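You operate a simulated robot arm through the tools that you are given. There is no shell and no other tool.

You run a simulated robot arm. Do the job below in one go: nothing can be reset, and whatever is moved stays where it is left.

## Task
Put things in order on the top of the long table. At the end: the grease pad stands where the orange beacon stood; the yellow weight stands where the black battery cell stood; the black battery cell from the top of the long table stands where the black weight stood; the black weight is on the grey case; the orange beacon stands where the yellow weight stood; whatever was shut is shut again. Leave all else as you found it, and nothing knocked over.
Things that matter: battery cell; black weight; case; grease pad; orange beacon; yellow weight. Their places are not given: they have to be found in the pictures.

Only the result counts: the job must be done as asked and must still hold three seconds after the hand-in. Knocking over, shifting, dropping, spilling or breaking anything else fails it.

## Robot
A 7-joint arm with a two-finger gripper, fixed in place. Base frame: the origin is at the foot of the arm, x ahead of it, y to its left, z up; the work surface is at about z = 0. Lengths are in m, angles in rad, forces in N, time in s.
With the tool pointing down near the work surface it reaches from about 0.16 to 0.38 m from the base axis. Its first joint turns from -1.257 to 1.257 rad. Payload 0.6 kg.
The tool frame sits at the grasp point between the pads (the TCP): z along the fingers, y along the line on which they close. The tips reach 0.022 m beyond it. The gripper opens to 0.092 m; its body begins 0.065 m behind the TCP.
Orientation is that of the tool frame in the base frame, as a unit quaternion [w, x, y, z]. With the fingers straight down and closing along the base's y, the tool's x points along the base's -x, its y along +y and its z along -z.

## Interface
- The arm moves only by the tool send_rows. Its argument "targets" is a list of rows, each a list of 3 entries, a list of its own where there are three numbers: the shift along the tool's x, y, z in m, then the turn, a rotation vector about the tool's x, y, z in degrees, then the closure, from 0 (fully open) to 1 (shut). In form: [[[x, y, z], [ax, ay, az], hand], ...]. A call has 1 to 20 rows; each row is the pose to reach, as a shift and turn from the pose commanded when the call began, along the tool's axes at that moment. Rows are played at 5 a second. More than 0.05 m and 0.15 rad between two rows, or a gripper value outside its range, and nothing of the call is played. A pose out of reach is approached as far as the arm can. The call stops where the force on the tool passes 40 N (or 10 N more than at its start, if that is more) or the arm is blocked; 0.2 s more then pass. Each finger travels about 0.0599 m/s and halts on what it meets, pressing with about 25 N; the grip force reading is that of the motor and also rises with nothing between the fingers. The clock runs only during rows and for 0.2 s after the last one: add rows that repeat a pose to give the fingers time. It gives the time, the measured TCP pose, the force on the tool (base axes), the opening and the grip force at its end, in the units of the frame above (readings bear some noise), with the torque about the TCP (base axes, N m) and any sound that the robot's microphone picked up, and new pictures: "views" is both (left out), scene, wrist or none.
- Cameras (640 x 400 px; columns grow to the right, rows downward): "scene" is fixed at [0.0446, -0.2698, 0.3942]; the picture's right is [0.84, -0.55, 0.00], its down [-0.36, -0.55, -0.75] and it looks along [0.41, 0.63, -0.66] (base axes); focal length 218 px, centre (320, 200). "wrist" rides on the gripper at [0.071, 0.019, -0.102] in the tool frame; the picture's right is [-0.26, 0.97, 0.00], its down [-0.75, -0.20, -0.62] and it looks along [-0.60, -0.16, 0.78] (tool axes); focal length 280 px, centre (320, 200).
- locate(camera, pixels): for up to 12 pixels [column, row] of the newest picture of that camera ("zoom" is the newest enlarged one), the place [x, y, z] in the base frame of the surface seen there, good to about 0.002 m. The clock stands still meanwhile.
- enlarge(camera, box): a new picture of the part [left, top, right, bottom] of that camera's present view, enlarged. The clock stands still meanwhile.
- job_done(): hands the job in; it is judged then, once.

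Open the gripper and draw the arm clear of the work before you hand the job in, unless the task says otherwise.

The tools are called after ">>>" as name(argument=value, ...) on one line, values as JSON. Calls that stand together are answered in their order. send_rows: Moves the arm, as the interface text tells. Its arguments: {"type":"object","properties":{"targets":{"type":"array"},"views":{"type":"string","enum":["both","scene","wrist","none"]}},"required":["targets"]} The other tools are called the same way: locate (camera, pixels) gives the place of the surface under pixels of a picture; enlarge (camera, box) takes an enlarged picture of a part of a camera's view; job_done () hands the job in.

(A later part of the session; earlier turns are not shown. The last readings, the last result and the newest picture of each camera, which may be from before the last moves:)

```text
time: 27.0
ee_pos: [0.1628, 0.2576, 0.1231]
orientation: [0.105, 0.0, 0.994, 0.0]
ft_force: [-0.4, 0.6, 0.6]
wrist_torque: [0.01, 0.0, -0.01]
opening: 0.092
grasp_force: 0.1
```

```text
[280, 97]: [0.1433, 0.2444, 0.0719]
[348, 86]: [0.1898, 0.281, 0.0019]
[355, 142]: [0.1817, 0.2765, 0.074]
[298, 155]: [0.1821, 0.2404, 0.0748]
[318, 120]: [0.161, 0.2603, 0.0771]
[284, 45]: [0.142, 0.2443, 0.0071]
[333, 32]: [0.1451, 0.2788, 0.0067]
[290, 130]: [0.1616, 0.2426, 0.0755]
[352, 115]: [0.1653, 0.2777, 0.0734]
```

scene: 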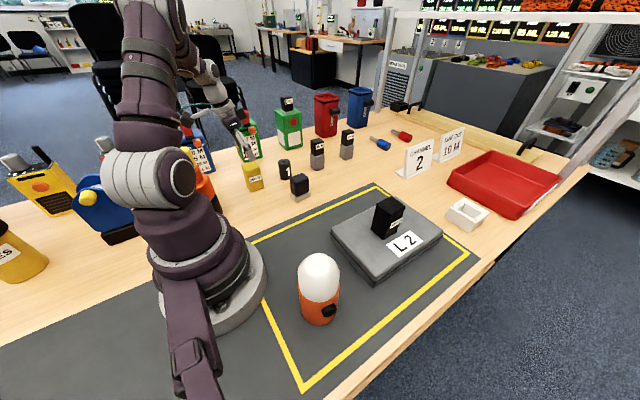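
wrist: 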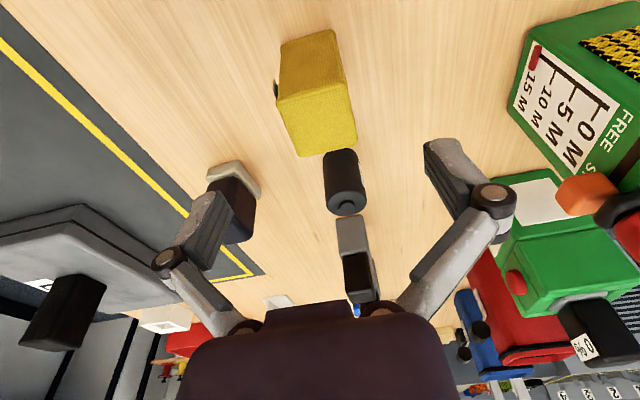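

Yellow centre ≈(0.162,0.2595), height 0.075. I descend to z≈0.045 and close.

>>> send_rows(targets=[[[0.0047, 0.002, 0.0196], [0, 0, 0], 0], [[0.0088, 0.002, 0.0391], [0, 0, 0], 0], [[0.013, 0.002, 0.0587], [0, 0, 0], 0], [[0.0167, 0.002, 0.0762], [0, 0, 0], 0], [[0.0167, 0.002, 0.0762], [0, 0, 0], 0]])

```text
time: 28.2
ee_pos: [0.1599, 0.2607, 0.0439]
orientation: [0.105, 0.0, 0.994, 0.0]
ft_force: [0.1, -1.0, -0.3]
wrist_torque: [-0.04, 0.01, 0.04]
opening: 0.092
grasp_force: 0.1
```

scene: 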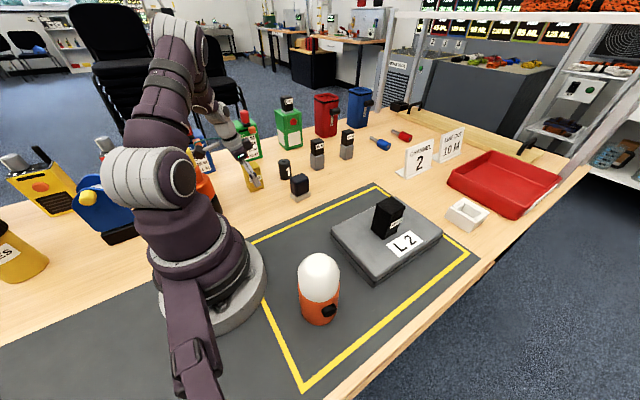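
wrist: 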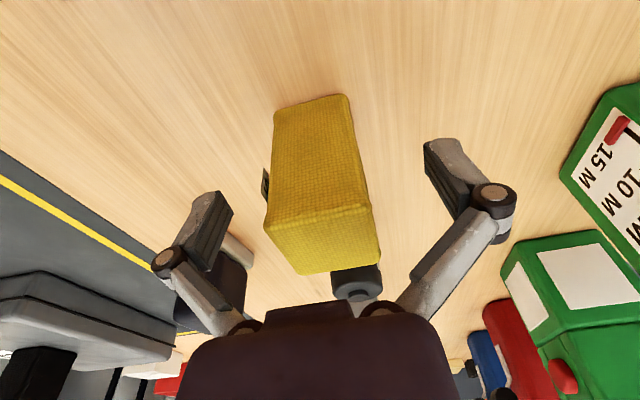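

The yellow weight is centred between the fingers. I close on it.

>>> send_rows(targets=[[[0, 0, 0], [0, 0, 0], 0.4], [[0, 0, 0], [0, 0, 0], 0.7], [[0, 0, 0], [0, 0, 0], 1], [[0, 0, 0], [0, 0, 0], 1], [[0, 0, 0], [0, 0, 0], 1]], views="wrist")

```text
time: 29.4
ee_pos: [0.1611, 0.259, 0.0448]
orientation: [0.105, 0.0, 0.995, -0.001]
ft_force: [-0.4, 1.9, 3.7]
wrist_torque: [0.08, 0.02, 0.03]
opening: 0.0396
grasp_force: 25.2
```

wrist: 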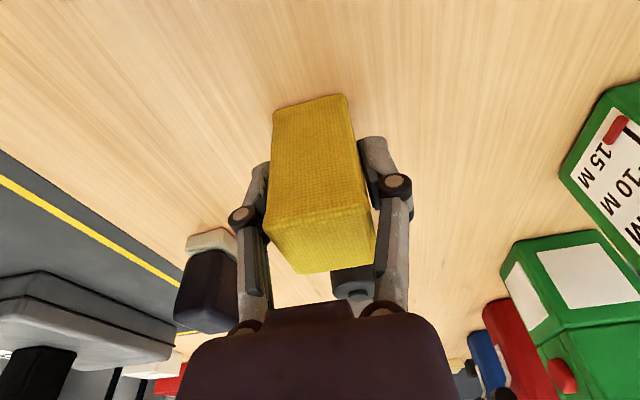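

Gripped at 0.0396 m. I lift 0.10 m, move to y≈0.129, then extend to the cell's old place (0.373,0.129), stopping above the table.

>>> send_rows(targets=[[[-0.0042, 0, -0.0196], [0, 0, 0], 1], [[-0.0104, 0, -0.0489], [0, 0, 0], 1], [[-0.0166, 0, -0.0782], [0, 0, 0], 1], [[-0.0208, 0, -0.0978], [0, 0, 0], 1], [[-0.0208, -0.03, -0.0978], [0, 0, 0], 1], [[-0.0208, -0.06, -0.0978], [0, 0, 0], 1], [[-0.0208, -0.09, -0.0978], [0, 0, 0], 1], [[-0.0208, -0.12, -0.0978], [0, 0, 0], 1], [[-0.0404, -0.13, -0.0936], [0, 0, 0], 1], [[-0.0746, -0.13, -0.0864], [0, 0, 0], 1], [[-0.1088, -0.13, -0.0791], [0, 0, 0], 1], [[-0.1431, -0.13, -0.0718], [0, 0, 0], 1], [[-0.1773, -0.13, -0.0645], [0, 0, 0], 1], [[-0.2045, -0.13, -0.0485], [0, 0, 0], 1], [[-0.222, -0.13, -0.0295], [0, 0, 0], 1], [[-0.222, -0.13, -0.0295], [0, 0, 0], 1]])

```text
time: 32.8
ee_pos: [0.3701, 0.1283, 0.1208]
orientation: [0.104, 0.0, 0.995, -0.001]
ft_force: [0.8, 0.5, -2.3]
wrist_torque: [0.02, -0.03, 0.01]
opening: 0.0399
grasp_force: 25.5
```

scene: 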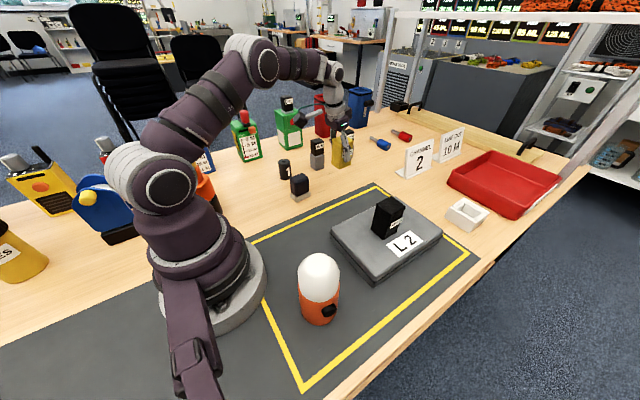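
wrist: 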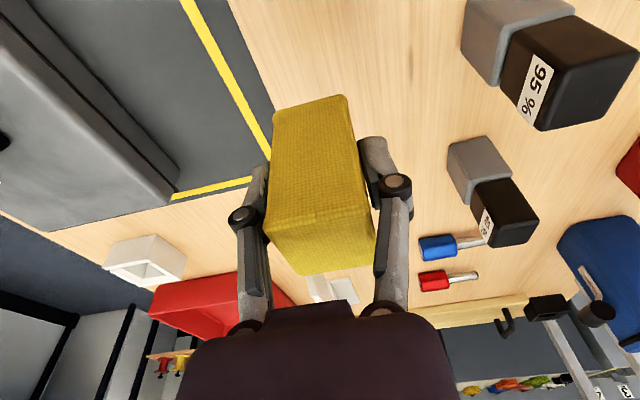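

Arrived at (0.370,0.128,0.121); I nudge +2 mm in x while lowering the weight to just above the table.

>>> send_rows(targets=[[[0.0032, 0.0005, 0.0248], [0, 0, 0], 1], [[0.0084, 0.0005, 0.0493], [0, 0, 0], 1], [[0.0115, 0.0005, 0.064], [0, 0, 0], 1], [[0.0126, 0.0005, 0.0689], [0, 0, 0], 1], [[0.0132, 0.0005, 0.0718], [0, 0, 0], 1], [[0.0132, 0.0005, 0.0718], [0, 0, 0], 1]])

```text
time: 34.2
ee_pos: [0.3738, 0.1294, 0.047]
orientation: [0.105, 0.0, 0.994, 0.0]
ft_force: [-0.7, -0.5, -3.3]
wrist_torque: [-0.01, 0.0, 0.0]
opening: 0.0397
grasp_force: 24.8
```

scene: 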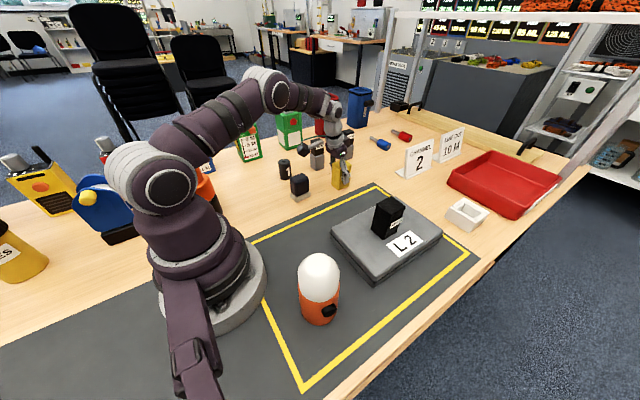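
wrist: 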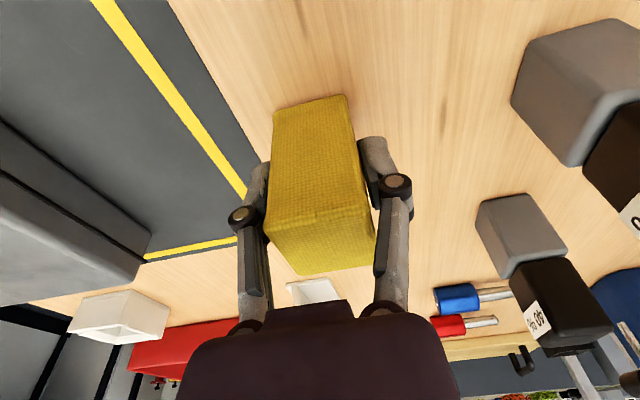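

Still hanging (-3.3 N) at z≈0.047. I lower one more step of 1.5 mm and read the force.

>>> send_rows(targets=[[[0.0002, 0, 0.001], [0, 0, 0], 1], [[0.0003, 0, 0.0015], [0, 0, 0], 1], [[0.0003, 0, 0.0015], [0, 0, 0], 1]], views="none")

```text
time: 35.0
ee_pos: [0.3733, 0.1294, 0.0452]
orientation: [0.105, 0.001, 0.994, 0.0]
ft_force: [0.1, 0.2, -3.4]
wrist_torque: [-0.03, -0.02, -0.01]
opening: 0.0395
grasp_force: 25.2
```

Still no contact. I go down another 1 mm.

>>> send_rows(targets=[[[0.0001, 0, 0.0005], [0, 0, 0], 1], [[0.0002, 0, 0.001], [0, 0, 0], 1], [[0.0002, 0, 0.001], [0, 0, 0], 1]], views="none")

```text
time: 35.8
ee_pos: [0.3738, 0.1285, 0.0447]
orientation: [0.105, 0.0, 0.995, -0.001]
ft_force: [-6.5, -2.3, 13.6]
wrist_torque: [0.01, 0.06, 0.02]
opening: 0.0399
grasp_force: 25.2
```

Contact at 13.6 N. I ease 0.5 mm, open, and rise vertically.

>>> send_rows(targets=[[[-0.0001, 0, -0.0005], [0, 0, 0], 1], [[-0.0001, 0, -0.0005], [0, 0, 0], 0.6], [[-0.0001, 0, -0.0005], [0, 0, 0], 0.3], [[-0.0001, 0, -0.0005], [0, 0, 0], 0], [[-0.0001, 0, -0.0005], [0, 0, 0], 0], [[-0.0042, 0, -0.0196], [0, 0, 0], 0], [[-0.0104, 0, -0.0489], [0, 0, 0], 0], [[-0.0166, 0, -0.0782], [0, 0, 0], 0], [[-0.0166, 0, -0.0782], [0, 0, 0], 0]])

```text
time: 37.8
ee_pos: [0.3744, 0.1284, 0.1262]
orientation: [0.105, 0.001, 0.994, -0.001]
ft_force: [-1.3, 0.0, -0.2]
wrist_torque: [0.01, 0.01, -0.01]
opening: 0.0921
grasp_force: 0.1
```

scene: 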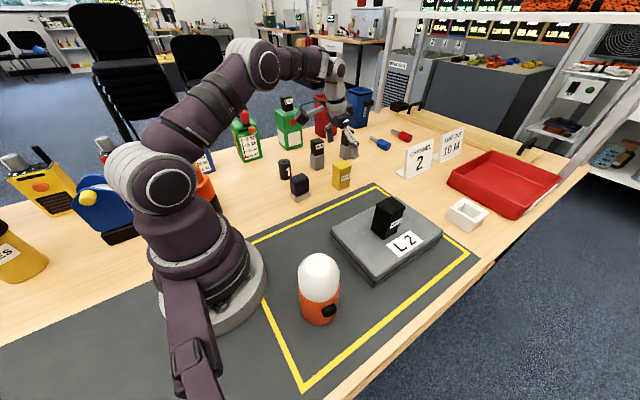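
wrist: 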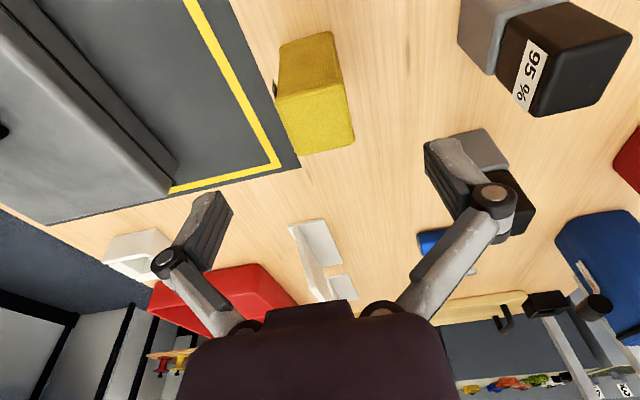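

Yellow stands upright at the cell's old place. Now I enlarge the orange beacon to measure its position, diameter and height.

>>> enlarge(camera="scene", box=[272, 240, 368, 340])

>>> locate(camera="wrist", pixels=[[279, 93], [343, 88], [352, 140], [301, 153], [315, 120]])

```text
4.00 times, centred on (320, 290) of scene
```

zoom: 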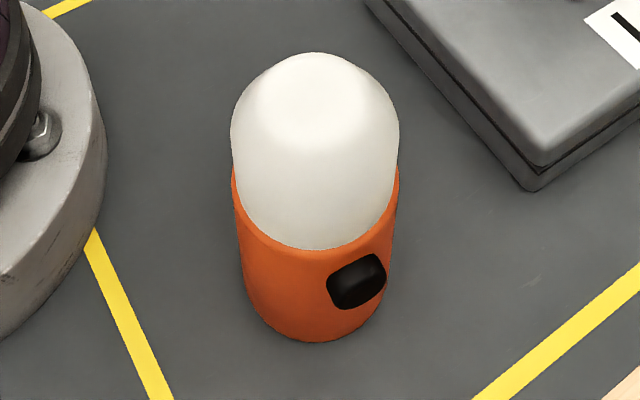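

```text
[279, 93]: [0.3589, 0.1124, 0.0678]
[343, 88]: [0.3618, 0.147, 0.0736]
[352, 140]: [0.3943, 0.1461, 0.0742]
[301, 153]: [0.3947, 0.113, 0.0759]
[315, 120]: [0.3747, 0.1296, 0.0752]
```

Yellow is within ~2 mm of the cell's old centre. Now I read points along the beacon's outline in the zoom.

>>> locate(camera="zoom", pixels=[[238, 200], [394, 190], [316, 250], [316, 58], [316, 80], [235, 140], [396, 140], [316, 338], [254, 310], [380, 310], [372, 280], [340, 290]])

```text
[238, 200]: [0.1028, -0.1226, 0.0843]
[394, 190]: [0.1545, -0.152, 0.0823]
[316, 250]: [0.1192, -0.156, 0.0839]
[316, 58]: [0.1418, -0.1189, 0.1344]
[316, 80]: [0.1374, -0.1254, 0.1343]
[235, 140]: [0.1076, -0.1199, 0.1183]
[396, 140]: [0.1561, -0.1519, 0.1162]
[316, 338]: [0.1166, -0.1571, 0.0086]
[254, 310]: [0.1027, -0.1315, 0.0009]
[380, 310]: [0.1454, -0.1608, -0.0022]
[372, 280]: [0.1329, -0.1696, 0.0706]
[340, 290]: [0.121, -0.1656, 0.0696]
```

The beacon's centre is ≈(0.131,-0.135), diameter ≈0.06, height ≈0.138, with its switch on the -y side. I undo the tilt and draw back to about (0.224,0,0.196).

>>> send_rows(targets=[[[0.0231, -0.02, -0.0355], [0, 6, 0], 0], [[0.0483, -0.045, -0.0614], [0, 12, 0], 0], [[0.0734, -0.07, -0.0872], [0, 12, 0], 0], [[0.1027, -0.1, -0.0935], [0, 12, 0], 0], [[0.1321, -0.128, -0.0997], [0, 12, 0], 0], [[0.1321, -0.128, -0.0997], [0, 12, 0], 0]], views="scene")

```text
time: 39.2
ee_pos: [0.224, 0.0014, 0.1921]
orientation: [0.0, 0.001, 1.0, -0.001]
ft_force: [0.1, -0.7, 0.3]
wrist_torque: [0.02, -0.02, 0.03]
opening: 0.092
grasp_force: 0.1
```

scene: 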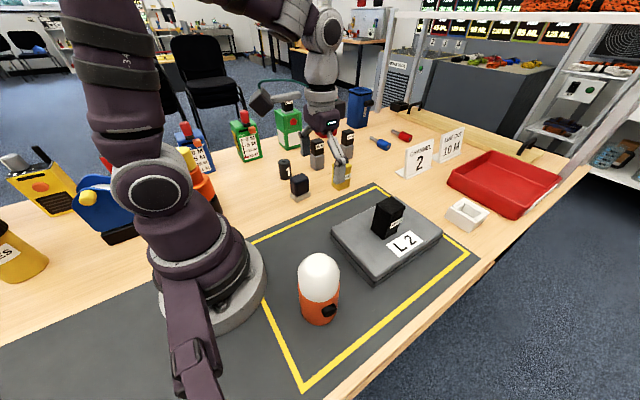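

Tool is vertical again at (0.224,0.001,0.192). A dark strut appears at scene (190,340) near the beacon side; I check its position before going there.

>>> locate(camera="scene", pixels=[[190, 290], [190, 320], [190, 350], [205, 370], [210, 395], [180, 395], [165, 270], [215, 290], [245, 300], [265, 270]])

>>> enlarge(camera="scene", box=[130, 220, 330, 400])

```text
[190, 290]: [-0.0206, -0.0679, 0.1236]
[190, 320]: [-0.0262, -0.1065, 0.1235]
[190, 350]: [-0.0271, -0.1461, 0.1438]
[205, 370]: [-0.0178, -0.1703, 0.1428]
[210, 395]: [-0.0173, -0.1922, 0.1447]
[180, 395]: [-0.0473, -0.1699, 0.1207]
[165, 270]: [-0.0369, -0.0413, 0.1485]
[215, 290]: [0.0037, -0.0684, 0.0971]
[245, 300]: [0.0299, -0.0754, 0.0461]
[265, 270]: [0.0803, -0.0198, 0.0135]
```

```text
2.22 times, centred on (230, 310) of scene
```

zoom: 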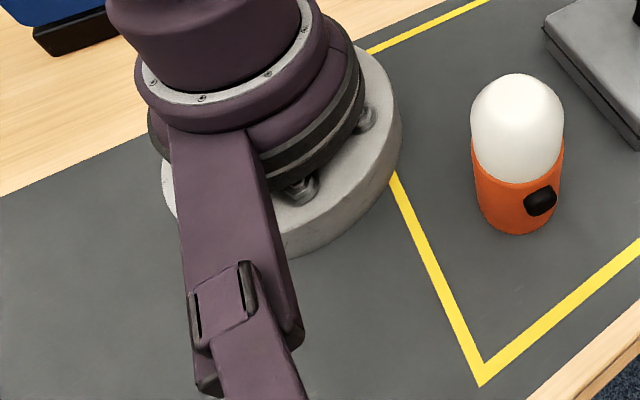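

It is the fixed camera mast (x≈-0.02..-0.05), clear of the beacon approach. I move above the beacon at z≈0.195 with the hand turned 45° so the pads avoid the switch on its -y side.

>>> send_rows(targets=[[[0, -0.03, 0], [0, 0, 7.5], 0], [[0.005, -0.06, 0], [0, 0, 15], 0], [[0.015, -0.09, 0], [0, 0, 22.5], 0], [[0.035, -0.11, 0], [0, 0, 30], 0], [[0.06, -0.125, 0], [0, 0, 37.5], 0], [[0.08, -0.134, 0], [0, 0, 45], 0], [[0.092, -0.136, 0], [0, 0, 45], 0], [[0.092, -0.136, 0], [0, 0, 45], 0]])

```text
time: 41.0
ee_pos: [0.131, -0.1343, 0.1946]
orientation: [0.0, 0.383, 0.924, 0.001]
ft_force: [0.7, -0.2, -0.4]
wrist_torque: [0.03, 0.01, -0.01]
opening: 0.092
grasp_force: 0.0
```

scene: 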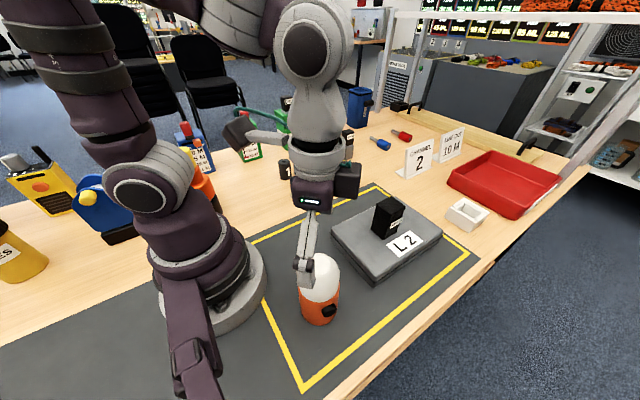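
wrist: 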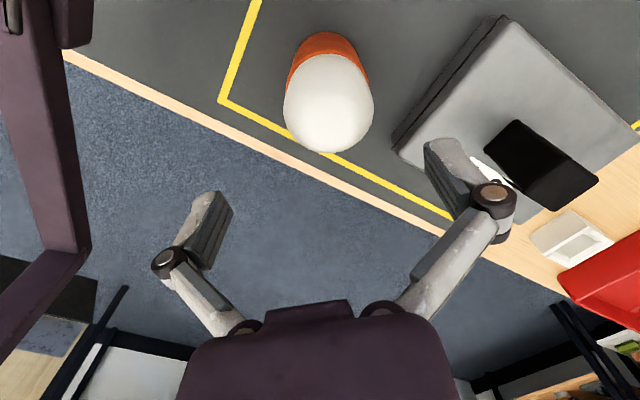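

The dome is at wrist (328,100). I measure its outline and the orange base to centre the hand.

>>> locate(camera="wrist", pixels=[[285, 105], [372, 102], [328, 150], [328, 110], [328, 55], [292, 70], [366, 68], [328, 34], [305, 40], [350, 40], [328, 125], [328, 80]])

```text
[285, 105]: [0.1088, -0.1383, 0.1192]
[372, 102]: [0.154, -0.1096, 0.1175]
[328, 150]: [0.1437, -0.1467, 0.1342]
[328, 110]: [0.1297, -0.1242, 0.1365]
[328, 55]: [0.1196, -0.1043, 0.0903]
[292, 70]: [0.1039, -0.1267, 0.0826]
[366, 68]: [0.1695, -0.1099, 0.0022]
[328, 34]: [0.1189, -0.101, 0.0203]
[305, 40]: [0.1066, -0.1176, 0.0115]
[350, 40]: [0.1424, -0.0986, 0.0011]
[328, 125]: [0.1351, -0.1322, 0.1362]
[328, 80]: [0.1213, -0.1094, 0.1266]
```

Combining both views, the beacon's centre is ≈(0.1345,-0.130), R≈0.031, top 0.137. I shift ~5 mm along tool y and descend to z≈0.085, keeping the palm above the dome.

>>> send_rows(targets=[[[0.0007, 0.005, 0], [0, 0, 0], 0], [[0.0007, 0.005, 0.03], [0, 0, 0], 0], [[0.0007, 0.005, 0.06], [0, 0, 0], 0], [[0.0007, 0.005, 0.085], [0, 0, 0], 0], [[0.0007, 0.005, 0.085], [0, 0, 0], 0]])

```text
time: 42.2
ee_pos: [0.1359, -0.1316, 0.1098]
orientation: [0.001, 0.383, 0.924, 0.001]
ft_force: [0.1, -0.3, -0.5]
wrist_torque: [0.0, -0.01, -0.01]
opening: 0.0921
grasp_force: 0.2
```

scene: 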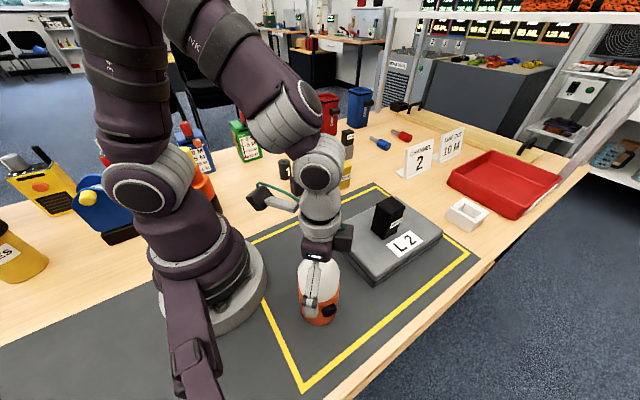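
wrist: 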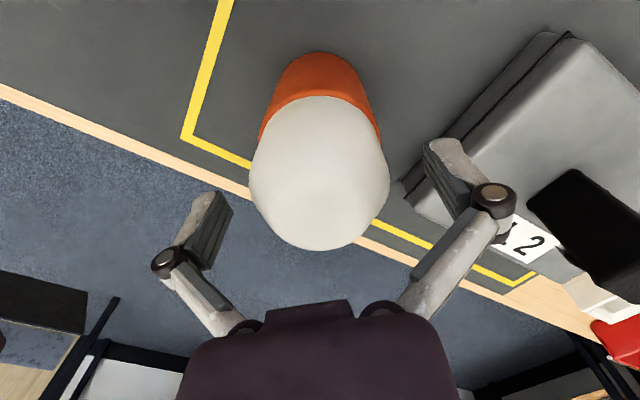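

The fingers straddle the dome. A box on the hand at scene (343,237) looks near the weight on the case; I check distances before going lower.

>>> locate(camera="scene", pixels=[[343, 237], [350, 245], [338, 248], [380, 215], [376, 232], [258, 200], [312, 258], [318, 300], [305, 290]])

>>> enlarge(camera="scene", box=[240, 170, 420, 340])

```text
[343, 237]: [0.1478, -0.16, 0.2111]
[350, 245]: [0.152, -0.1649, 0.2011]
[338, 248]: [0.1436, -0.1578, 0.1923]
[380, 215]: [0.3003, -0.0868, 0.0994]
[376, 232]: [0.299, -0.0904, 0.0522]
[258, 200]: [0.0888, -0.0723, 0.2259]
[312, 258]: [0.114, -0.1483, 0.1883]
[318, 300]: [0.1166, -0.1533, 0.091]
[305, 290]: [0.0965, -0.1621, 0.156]
```

```text
2.35 times, centred on (330, 255) of scene
```

zoom: 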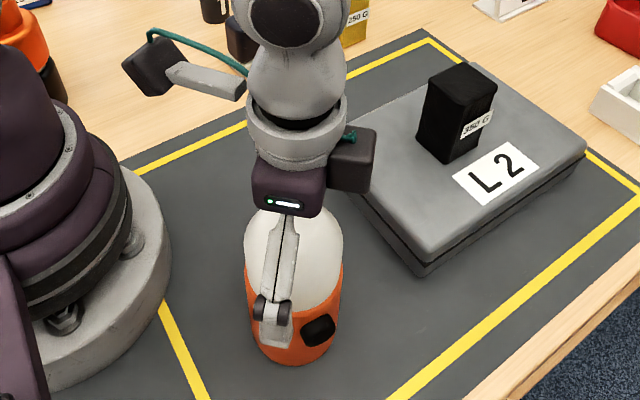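

That box is at (0.148,-0.16,0.20), far from the weight. I descend the remaining 25 mm to z≈0.085 and look.

>>> send_rows(targets=[[[0, 0, 0.012], [0, 0, 0], 0], [[0, 0, 0.025], [0, 0, 0], 0], [[0, 0, 0.025], [0, 0, 0], 0]])

>>> enlarge(camera="scene", box=[250, 200, 390, 340])

```text
time: 43.0
ee_pos: [0.1362, -0.1294, 0.085]
orientation: [0.0, 0.383, 0.924, 0.0]
ft_force: [-0.2, -1.2, -0.2]
wrist_torque: [0.02, 0.03, 0.01]
opening: 0.0917
grasp_force: 0.1
```

scene: 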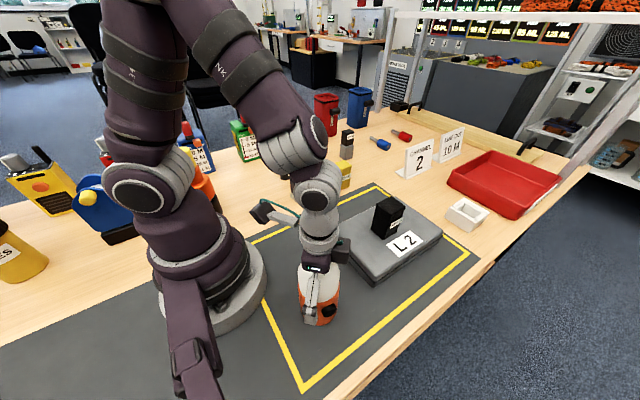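
wrist: 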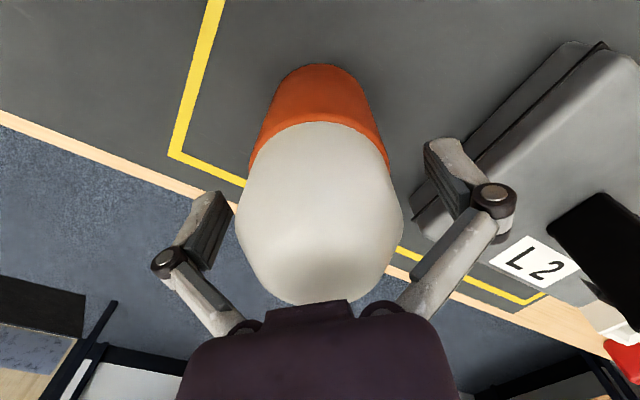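

```text
2.86 times, centred on (320, 270) of scene
```

zoom: 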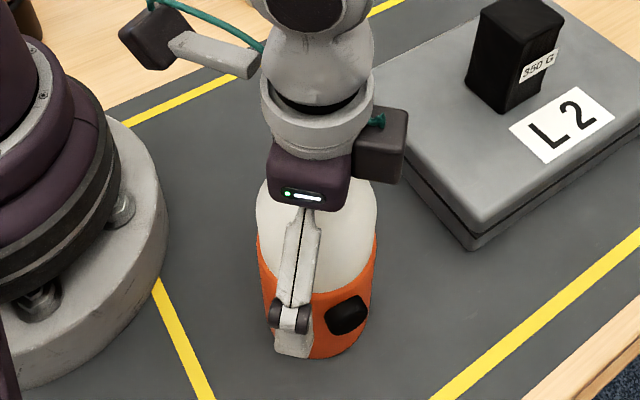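

The finger is only a few mm from the black switch in the zoom (finger edge 312, switch edge 327). I turn the hand 20° further away from it around the beacon before closing.

>>> send_rows(targets=[[[0, 0, 0], [0, 0, 6], 0], [[0, 0, 0], [0, 0, 13], 0], [[0, 0, 0], [0, 0, 20], 0], [[0, 0, 0], [0, 0, 20], 0]])

>>> enlarge(camera="scene", box=[250, 200, 390, 340])

```text
time: 44.0
ee_pos: [0.1353, -0.1322, 0.0834]
orientation: [0.0, 0.538, 0.843, 0.0]
ft_force: [-0.7, -0.8, -0.1]
wrist_torque: [0.0, 0.02, 0.0]
opening: 0.092
grasp_force: 0.2
```

scene: 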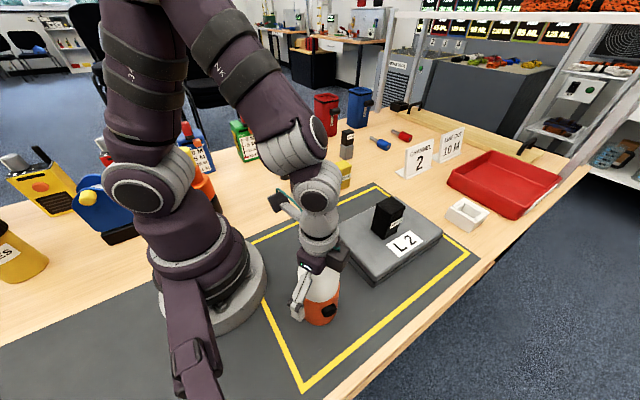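
wrist: 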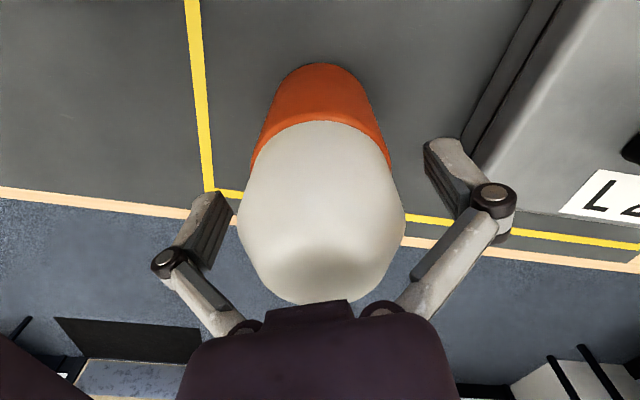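

```text
2.86 times, centred on (320, 270) of scene
```

zoom: 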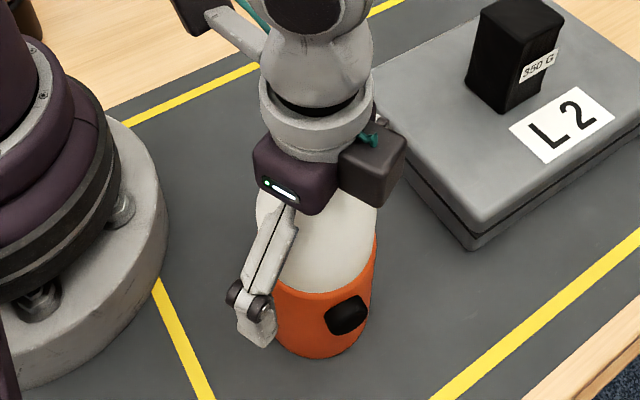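

The finger is now well away from the switch, and the dome is centred (237–405 px). I close on the beacon.

>>> send_rows(targets=[[[0, 0, 0], [0, 0, 0], 0.2], [[0, 0, 0], [0, 0, 0], 0.35], [[0, 0, 0], [0, 0, 0], 0.6], [[0, 0, 0], [0, 0, 0], 1], [[0, 0, 0], [0, 0, 0], 1], [[0, 0, 0], [0, 0, 0], 1]])

```text
time: 45.4
ee_pos: [0.1342, -0.1307, 0.0842]
orientation: [0.0, 0.538, 0.843, 0.0]
ft_force: [-1.1, 1.1, 15.2]
wrist_torque: [0.03, -0.01, 0.03]
opening: 0.0631
grasp_force: 24.8
```

scene: 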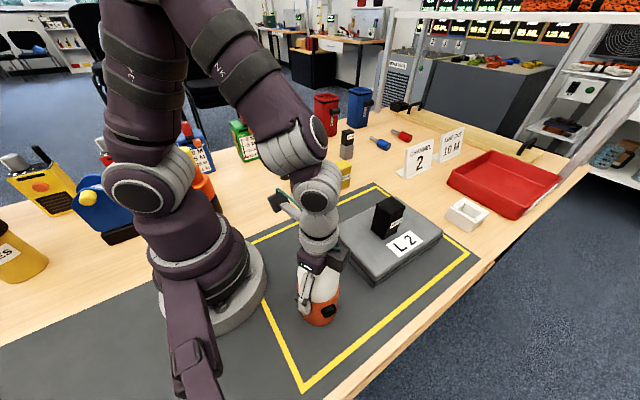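
wrist: 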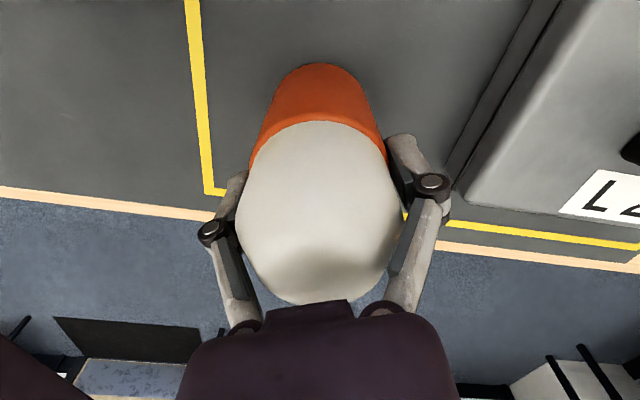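

Held at 0.063 m. I lift 0.09 m and carry the beacon in an arc in front of the base to the yellow weight's old place (0.162,0.259), turning the hand back by 65° on the way.

>>> send_rows(targets=[[[0, 0, -0.03], [0, 0, 0], 1], [[0, 0, -0.06], [0, 0, 0], 1], [[0, 0, -0.09], [0, 0, 0], 1], [[-0.0011, 0.0273, -0.09], [0, 0, -6], 1], [[0.0134, 0.0671, -0.09], [0, 0, -12], 1], [[0.0366, 0.1001, -0.09], [0, 0, -18], 1], [[0.0687, 0.126, -0.09], [0, 0, -24], 1], [[0.1049, 0.1429, -0.09], [0, 0, -30], 1], [[0.1433, 0.1553, -0.09], [0, 0, -36], 1], [[0.1837, 0.1631, -0.09], [0, 0, -42], 1], [[0.2243, 0.171, -0.09], [0, 0, -48], 1], [[0.2602, 0.1767, -0.09], [0, 0, -54], 1], [[0.2916, 0.1803, -0.09], [0, 0, -60], 1], [[0.323, 0.184, -0.09], [0, 0, -65], 1], [[0.3415, 0.1893, -0.09], [0, 0, -65], 1], [[0.3415, 0.1893, -0.09], [0, 0, -65], 1]])

```text
time: 48.8
ee_pos: [0.1606, 0.2578, 0.1764]
orientation: [0.0, -0.001, 1.0, 0.0]
ft_force: [-0.8, -0.1, -2.2]
wrist_torque: [0.06, 0.01, -0.04]
opening: 0.0628
grasp_force: 25.4
```

scene: 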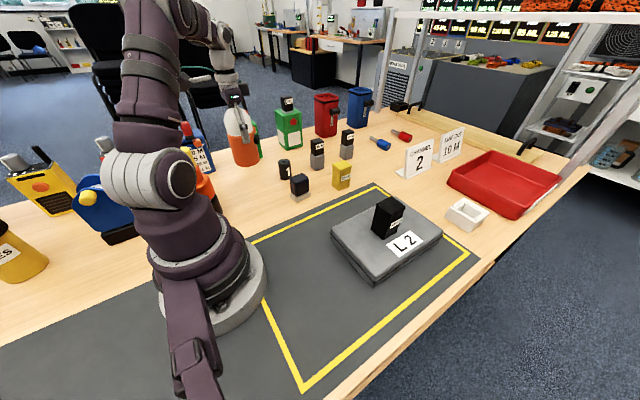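
wrist: 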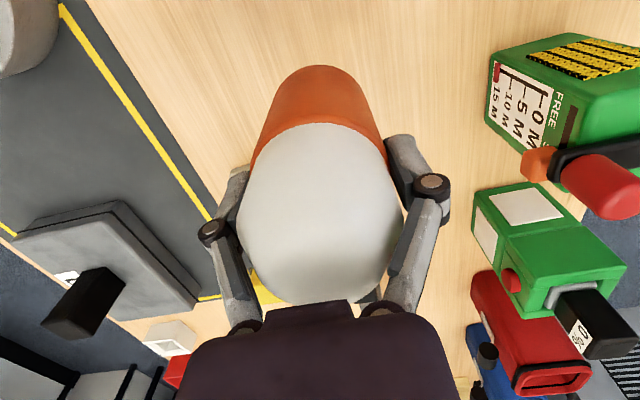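

The beacon hangs over the yellow weight's old place at (0.161,0.258). I lower it 0.086 m, then feel for contact.

>>> send_rows(targets=[[[-0.001, 0.001, 0.03], [0, 0, 0], 1], [[-0.001, 0.001, 0.06], [0, 0, 0], 1], [[-0.001, 0.001, 0.08], [0, 0, 0], 1], [[-0.001, 0.001, 0.086], [0, 0, 0], 1], [[-0.001, 0.001, 0.088], [0, 0, 0], 1], [[-0.001, 0.001, 0.088], [0, 0, 0], 1]])

```text
time: 50.2
ee_pos: [0.1623, 0.2598, 0.086]
orientation: [0.0, 0.0, 1.0, 0.0]
ft_force: [-0.4, 0.4, -2.3]
wrist_torque: [0.01, 0.04, -0.03]
opening: 0.0627
grasp_force: 24.6
```

scene: 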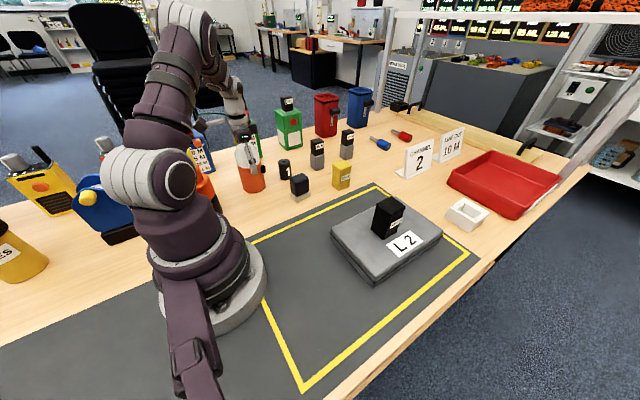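
wrist: 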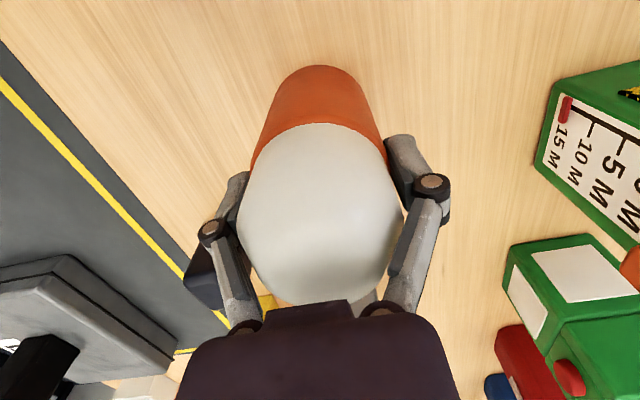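

Still hanging at z≈0.086. I lower in 1 mm steps, 2 mm in all.

>>> send_rows(targets=[[[0, 0, 0.001], [0, 0, 0], 1], [[0, 0, 0.002], [0, 0, 0], 1], [[0, 0, 0.002], [0, 0, 0], 1]], views="none")

```text
time: 51.0
ee_pos: [0.163, 0.2609, 0.0855]
orientation: [0.0, 0.0, 1.0, 0.0]
ft_force: [0.4, 0.0, -2.3]
wrist_torque: [0.0, -0.01, -0.04]
opening: 0.0626
grasp_force: 24.7
```

No contact yet. I continue down 1 mm at a time.

>>> send_rows(targets=[[[0, 0, 0.0005], [0, 0, 0], 1], [[0, 0, 0.001], [0, 0, 0], 1], [[0, 0, 0.001], [0, 0, 0], 1]], views="none")

```text
time: 51.8
ee_pos: [0.1627, 0.2612, 0.0838]
orientation: [0.001, 0.0, 1.0, 0.001]
ft_force: [-1.0, -4.5, 18.1]
wrist_torque: [-0.09, -0.03, 0.03]
opening: 0.0632
grasp_force: 25.4
```

Contact at 18 N. I ease 0.5 mm, then open and rise clear above the dome.

>>> send_rows(targets=[[[0, 0, -0.0005], [0, 0, 0], 1], [[0, 0, -0.0005], [0, 0, 0], 0.3], [[0, 0, -0.0005], [0, 0, 0], 0.1], [[0, 0, -0.0005], [0, 0, 0], 0], [[0, 0, -0.0005], [0, 0, 0], 0], [[0, 0, -0.03], [0, 0, 0], 0], [[0, 0, -0.06], [0, 0, 0], 0], [[0, 0, -0.09], [0, 0, 0], 0], [[0, 0, -0.11], [0, 0, 0], 0], [[0, 0, -0.11], [0, 0, 0], 0]])

```text
time: 54.0
ee_pos: [0.1638, 0.2586, 0.1929]
orientation: [0.0, 0.001, 1.0, -0.001]
ft_force: [0.3, -0.1, 0.2]
wrist_torque: [-0.03, 0.0, -0.05]
opening: 0.0919
grasp_force: 0.0
```

scene: 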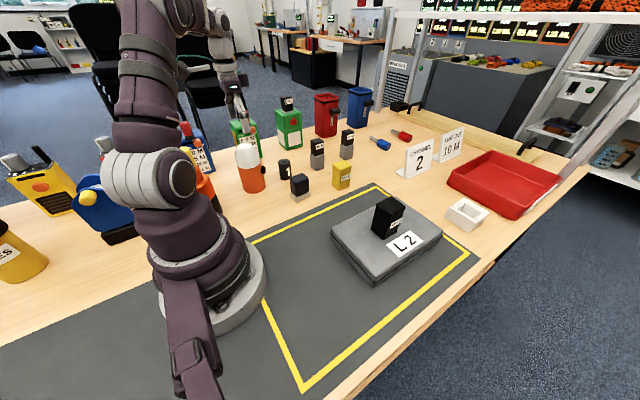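
wrist: 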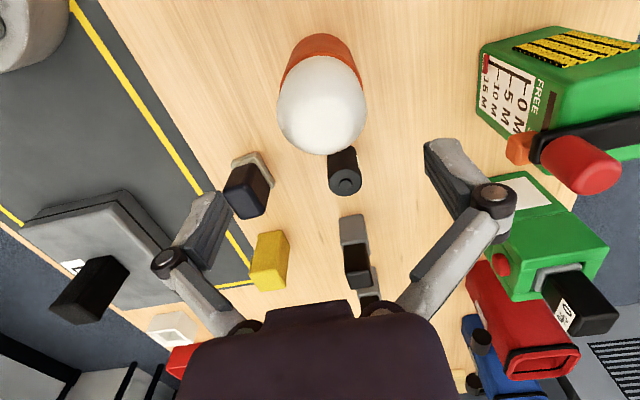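

The beacon stands upright at its new place. Next I go above the grease pad (wrist (248,187)), at about (0.254,0.148), and lower to z≈0.13.

>>> send_rows(targets=[[[-0.025, -0.03, 0], [0, 0, 0], 0], [[-0.05, -0.06, 0], [0, 0, 0], 0], [[-0.075, -0.09, 0], [0, 0, 0], 0], [[-0.0905, -0.111, 0.01], [0, 0, 0], 0], [[-0.0905, -0.111, 0.04], [0, 0, 0], 0], [[-0.0905, -0.111, 0.065], [0, 0, 0], 0], [[-0.0905, -0.111, 0.065], [0, 0, 0], 0]])

>>> enlarge(camera="wrist", box=[240, 40, 420, 220])

```text
time: 55.6
ee_pos: [0.255, 0.1502, 0.1286]
orientation: [0.0, 0.0, 1.0, 0.0]
ft_force: [0.7, 0.5, 0.0]
wrist_torque: [0.04, 0.0, 0.05]
opening: 0.0921
grasp_force: 0.1
```

scene: 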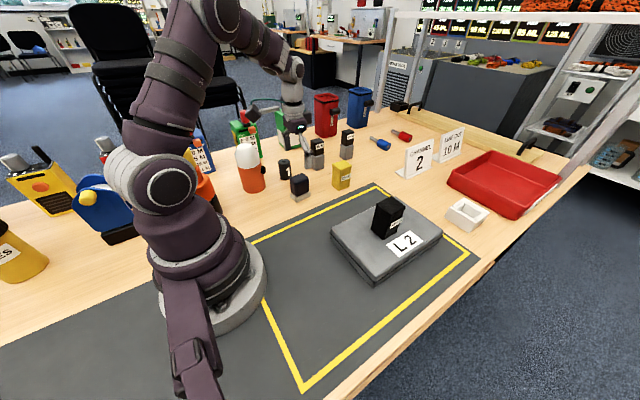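
wrist: 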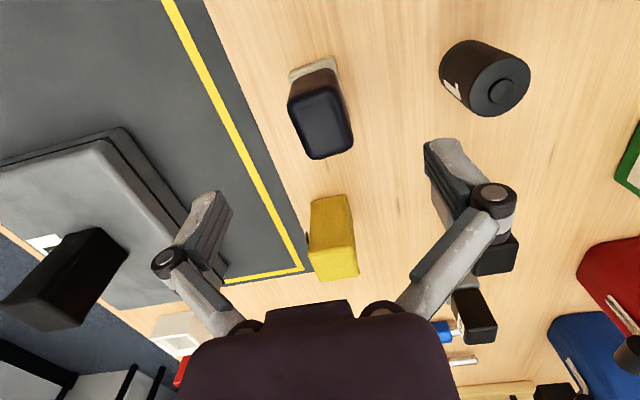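

```text
2.22 times, centred on (330, 130) of wrist
```

zoom: 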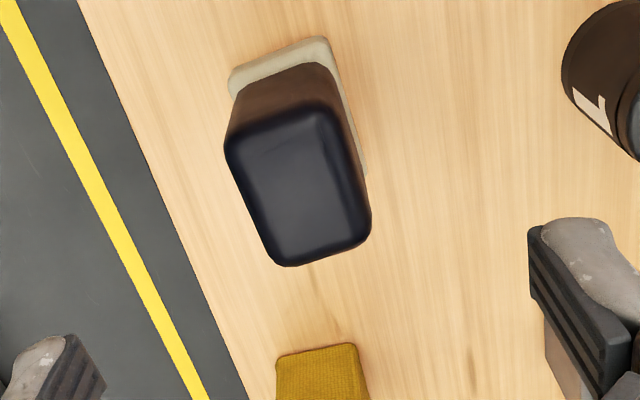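

The pad's dark top is at zoom (225–370,105–265) with the beige base behind. I read its corners for centre and yaw.

>>> locate(camera="zoom", pixels=[[228, 145], [328, 112], [368, 228], [285, 262], [300, 185], [252, 215], [350, 170], [230, 78], [322, 40], [366, 172], [330, 240], [280, 130]])

```text
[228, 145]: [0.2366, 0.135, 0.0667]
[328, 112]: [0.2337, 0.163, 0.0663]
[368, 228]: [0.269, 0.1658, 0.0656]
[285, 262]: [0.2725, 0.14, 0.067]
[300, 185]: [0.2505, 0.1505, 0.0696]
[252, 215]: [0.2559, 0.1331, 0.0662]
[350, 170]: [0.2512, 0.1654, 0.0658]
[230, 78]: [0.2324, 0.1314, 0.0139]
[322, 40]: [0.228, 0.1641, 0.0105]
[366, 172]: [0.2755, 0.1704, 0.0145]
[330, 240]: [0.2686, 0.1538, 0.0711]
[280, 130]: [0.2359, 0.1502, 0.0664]
```

Pad centre is ≈(0.253,0.1505), yaw ≈+6.5°, top 0.067, base plate up to 0.017. I turn the hand 6.5° and descend to z≈0.045 around the dark body.

>>> send_rows(targets=[[[0.002, 0, 0.01], [0, 0, -6.5], 0], [[0.002, 0, 0.035], [0, 0, -6.5], 0], [[0.002, 0, 0.06], [0, 0, -6.5], 0], [[0.002, 0, 0.0836], [0, 0, -6.5], 0], [[0.002, 0, 0.0836], [0, 0, -6.5], 0]])

```text
time: 56.8
ee_pos: [0.2514, 0.1468, 0.0425]
orientation: [0.001, -0.057, 0.998, -0.002]
ft_force: [-0.8, 0.1, 0.8]
wrist_torque: [0.02, -0.01, 0.01]
opening: 0.092
grasp_force: 0.0
```

scene: 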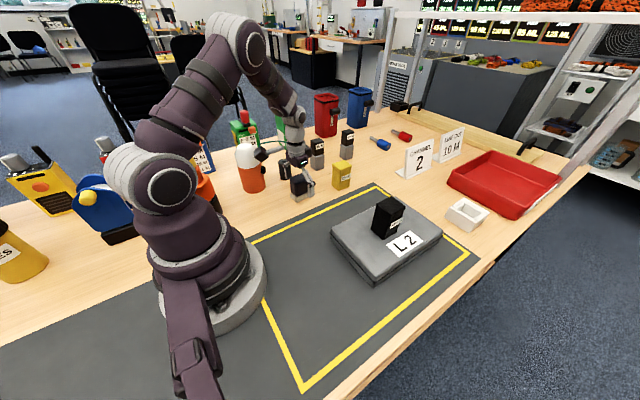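
wrist: 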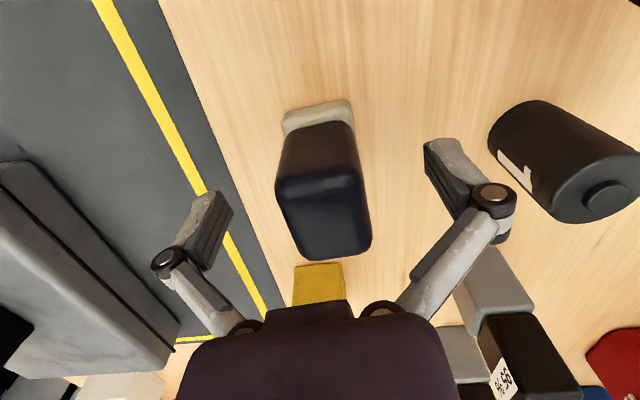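

The pad is straddled; tips are close to the beige base's ledge, so I rise 4 mm and close on the dark body.

>>> send_rows(targets=[[[0, 0.001, -0.004], [0, 0, 0], 0], [[0, 0.001, -0.004], [0, 0, 0], 0.4], [[0, 0.001, -0.004], [0, 0, 0], 0.7], [[0, 0.001, -0.004], [0, 0, 0], 1], [[0, 0.001, -0.004], [0, 0, 0], 1], [[0, 0.001, -0.004], [0, 0, 0], 1]])

```text
time: 58.2
ee_pos: [0.2522, 0.149, 0.049]
orientation: [-0.001, -0.057, 0.998, 0.0]
ft_force: [-1.9, 1.0, 5.5]
wrist_torque: [-0.05, -0.01, -0.07]
opening: 0.0333
grasp_force: 25.0
```

scene: 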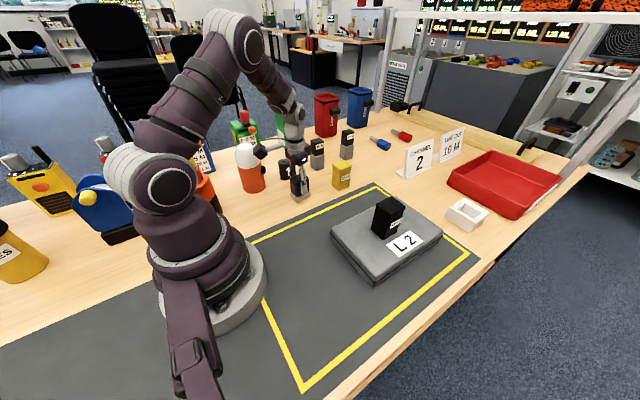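
wrist: 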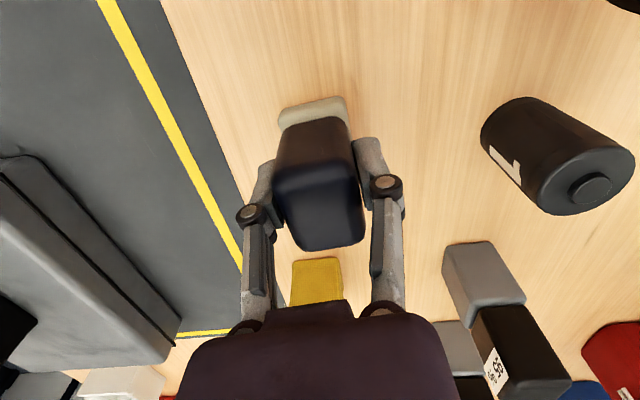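

Gripped at 0.033 m. I lift 5 cm and look whether the beige base comes with it.

>>> send_rows(targets=[[[0, 0, -0.02], [0, 0, 0], 1], [[0, 0, -0.05], [0, 0, 0], 1], [[0, 0, -0.05], [0, 0, 0], 1]])

>>> enlarge(camera="scene", box=[250, 120, 370, 220])

```text
time: 59.0
ee_pos: [0.2516, 0.1516, 0.098]
orientation: [-0.001, -0.056, 0.998, 0.0]
ft_force: [1.2, -0.2, -1.4]
wrist_torque: [0.0, 0.02, 0.03]
opening: 0.0334
grasp_force: 24.7
```

scene: 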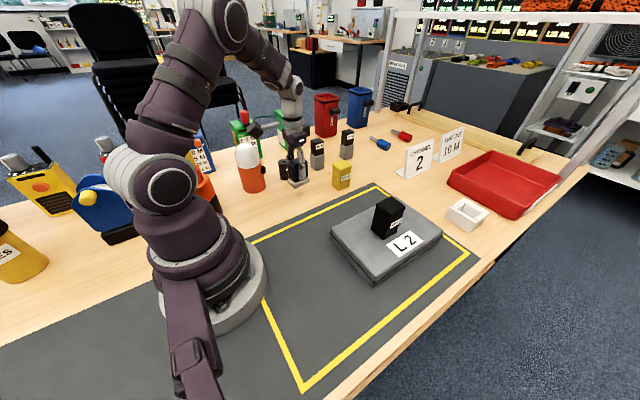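
wrist: 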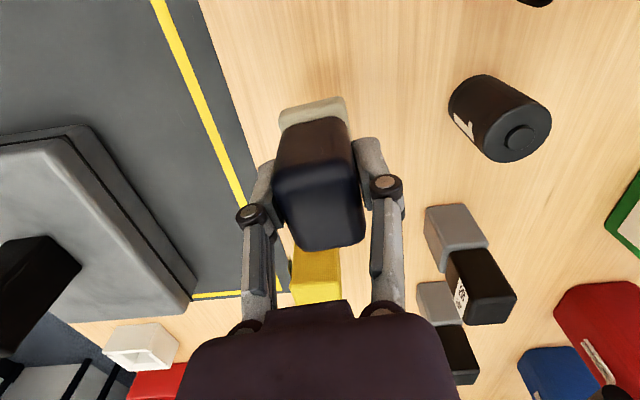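

```text
4.00 times, centred on (310, 170) of scene
```

zoom: 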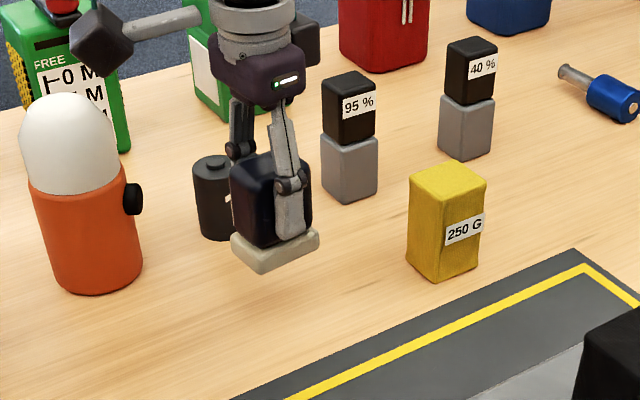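

The beige base came along, so it is one piece. I lift to z≈0.14 and carry the pad in an arc to the beacon's old place (0.1345,-0.1305), turning the hand to -45°.

>>> send_rows(targets=[[[0, 0, -0.02], [0, 0, 0], 1], [[0, 0, -0.04], [0, 0, 0], 1], [[0.006, -0.0346, -0.04], [0, 0, 6], 1], [[0.0149, -0.0688, -0.04], [0, 0, 12], 1], [[0.0238, -0.103, -0.04], [0, 0, 18], 1], [[0.0377, -0.1366, -0.04], [0, 0, 24], 1], [[0.0516, -0.1703, -0.04], [0, 0, 30], 1], [[0.0705, -0.2033, -0.04], [0, 0, 36], 1], [[0.0937, -0.2309, -0.04], [0, 0, 42], 1], [[0.1211, -0.2499, -0.04], [0, 0, 48], 1], [[0.1485, -0.2654, -0.04], [0, 0, 51.5], 1], [[0.1485, -0.2654, -0.04], [0, 0, 51.5], 1]])

```text
time: 61.6
ee_pos: [0.133, -0.1329, 0.1373]
orientation: [0.0, 0.383, 0.924, 0.0]
ft_force: [-0.6, 0.4, -0.6]
wrist_torque: [0.01, -0.02, 0.0]
opening: 0.0333
grasp_force: 24.9
```

scene: 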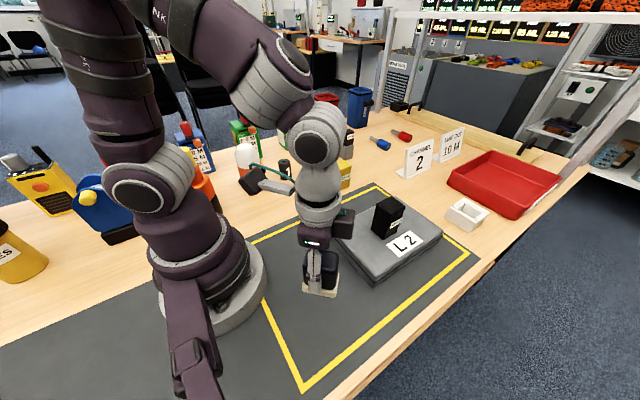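
wrist: 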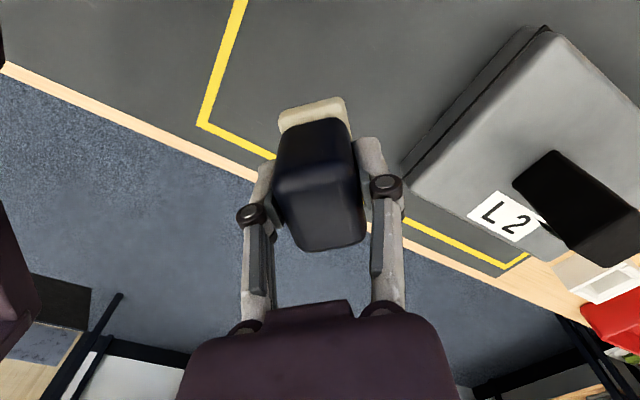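

The pad is above the beacon's old place. I lower 0.085 m and then feel for contact.

>>> send_rows(targets=[[[0, 0.0014, 0.03], [0, 0, 0], 1], [[0, 0.0014, 0.06], [0, 0, 0], 1], [[0, 0.0014, 0.08], [0, 0, 0], 1], [[0, 0.0014, 0.085], [0, 0, 0], 1], [[0, 0.0014, 0.085], [0, 0, 0], 1]])

```text
time: 62.8
ee_pos: [0.1347, -0.1311, 0.0518]
orientation: [0.0, 0.383, 0.924, 0.001]
ft_force: [0.3, 0.4, -1.8]
wrist_torque: [0.05, 0.04, -0.01]
opening: 0.0333
grasp_force: 25.4
```

scene: 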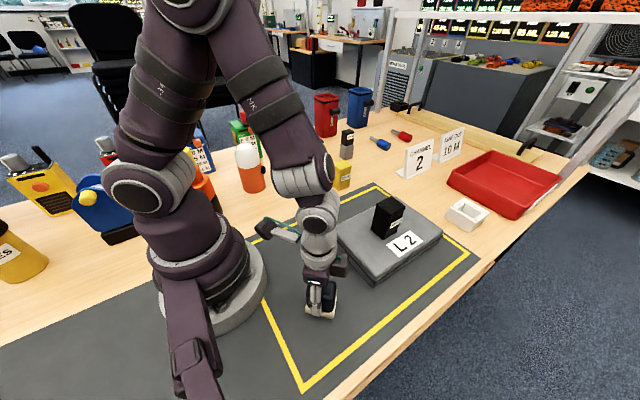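
wrist: 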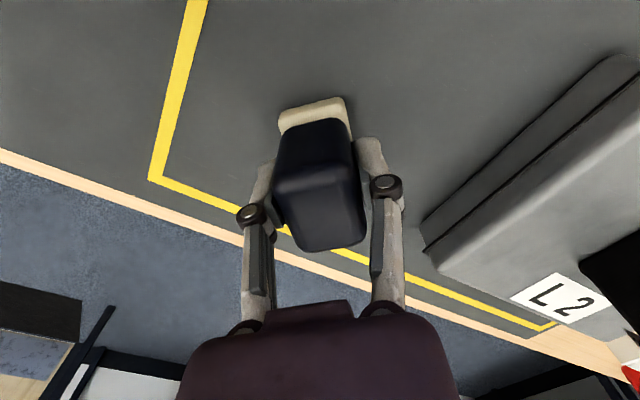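

Position is (0.1347,-0.1311), still hanging at z≈0.052. I lower 2.5 mm in small steps.

>>> send_rows(targets=[[[0, 0, 0.001], [0, 0, 0], 1], [[0, 0, 0.002], [0, 0, 0], 1], [[0, 0, 0.0025], [0, 0, 0], 1], [[0, 0, 0.0025], [0, 0, 0], 1]], views="none")

```text
time: 63.8
ee_pos: [0.1364, -0.1292, 0.0517]
orientation: [0.0, 0.383, 0.924, 0.0]
ft_force: [1.1, 0.1, -1.1]
wrist_torque: [-0.02, -0.01, -0.01]
opening: 0.0335
grasp_force: 25.0
```

No contact yet. I lower another 1.5 mm.

>>> send_rows(targets=[[[0, 0, 0.0008], [0, 0, 0], 1], [[0, 0, 0.0015], [0, 0, 0], 1], [[0, 0, 0.0015], [0, 0, 0], 1]], views="none")

```text
time: 64.6
ee_pos: [0.1365, -0.1294, 0.0498]
orientation: [0.0, 0.383, 0.924, 0.001]
ft_force: [-0.2, 0.1, -1.1]
wrist_torque: [0.03, 0.02, -0.01]
opening: 0.0332
grasp_force: 24.9
```

Still no contact at z≈0.050. I lower another 1 mm.

>>> send_rows(targets=[[[0, 0, 0.0005], [0, 0, 0], 1], [[0, 0, 0.001], [0, 0, 0], 1], [[0, 0, 0.001], [0, 0, 0], 1]], views="none")

```text
time: 65.4
ee_pos: [0.1361, -0.1288, 0.0481]
orientation: [0.0, 0.383, 0.924, 0.0]
ft_force: [-0.4, -1.1, -0.7]
wrist_torque: [-0.01, 0.01, 0.01]
opening: 0.0334
grasp_force: 24.8
```

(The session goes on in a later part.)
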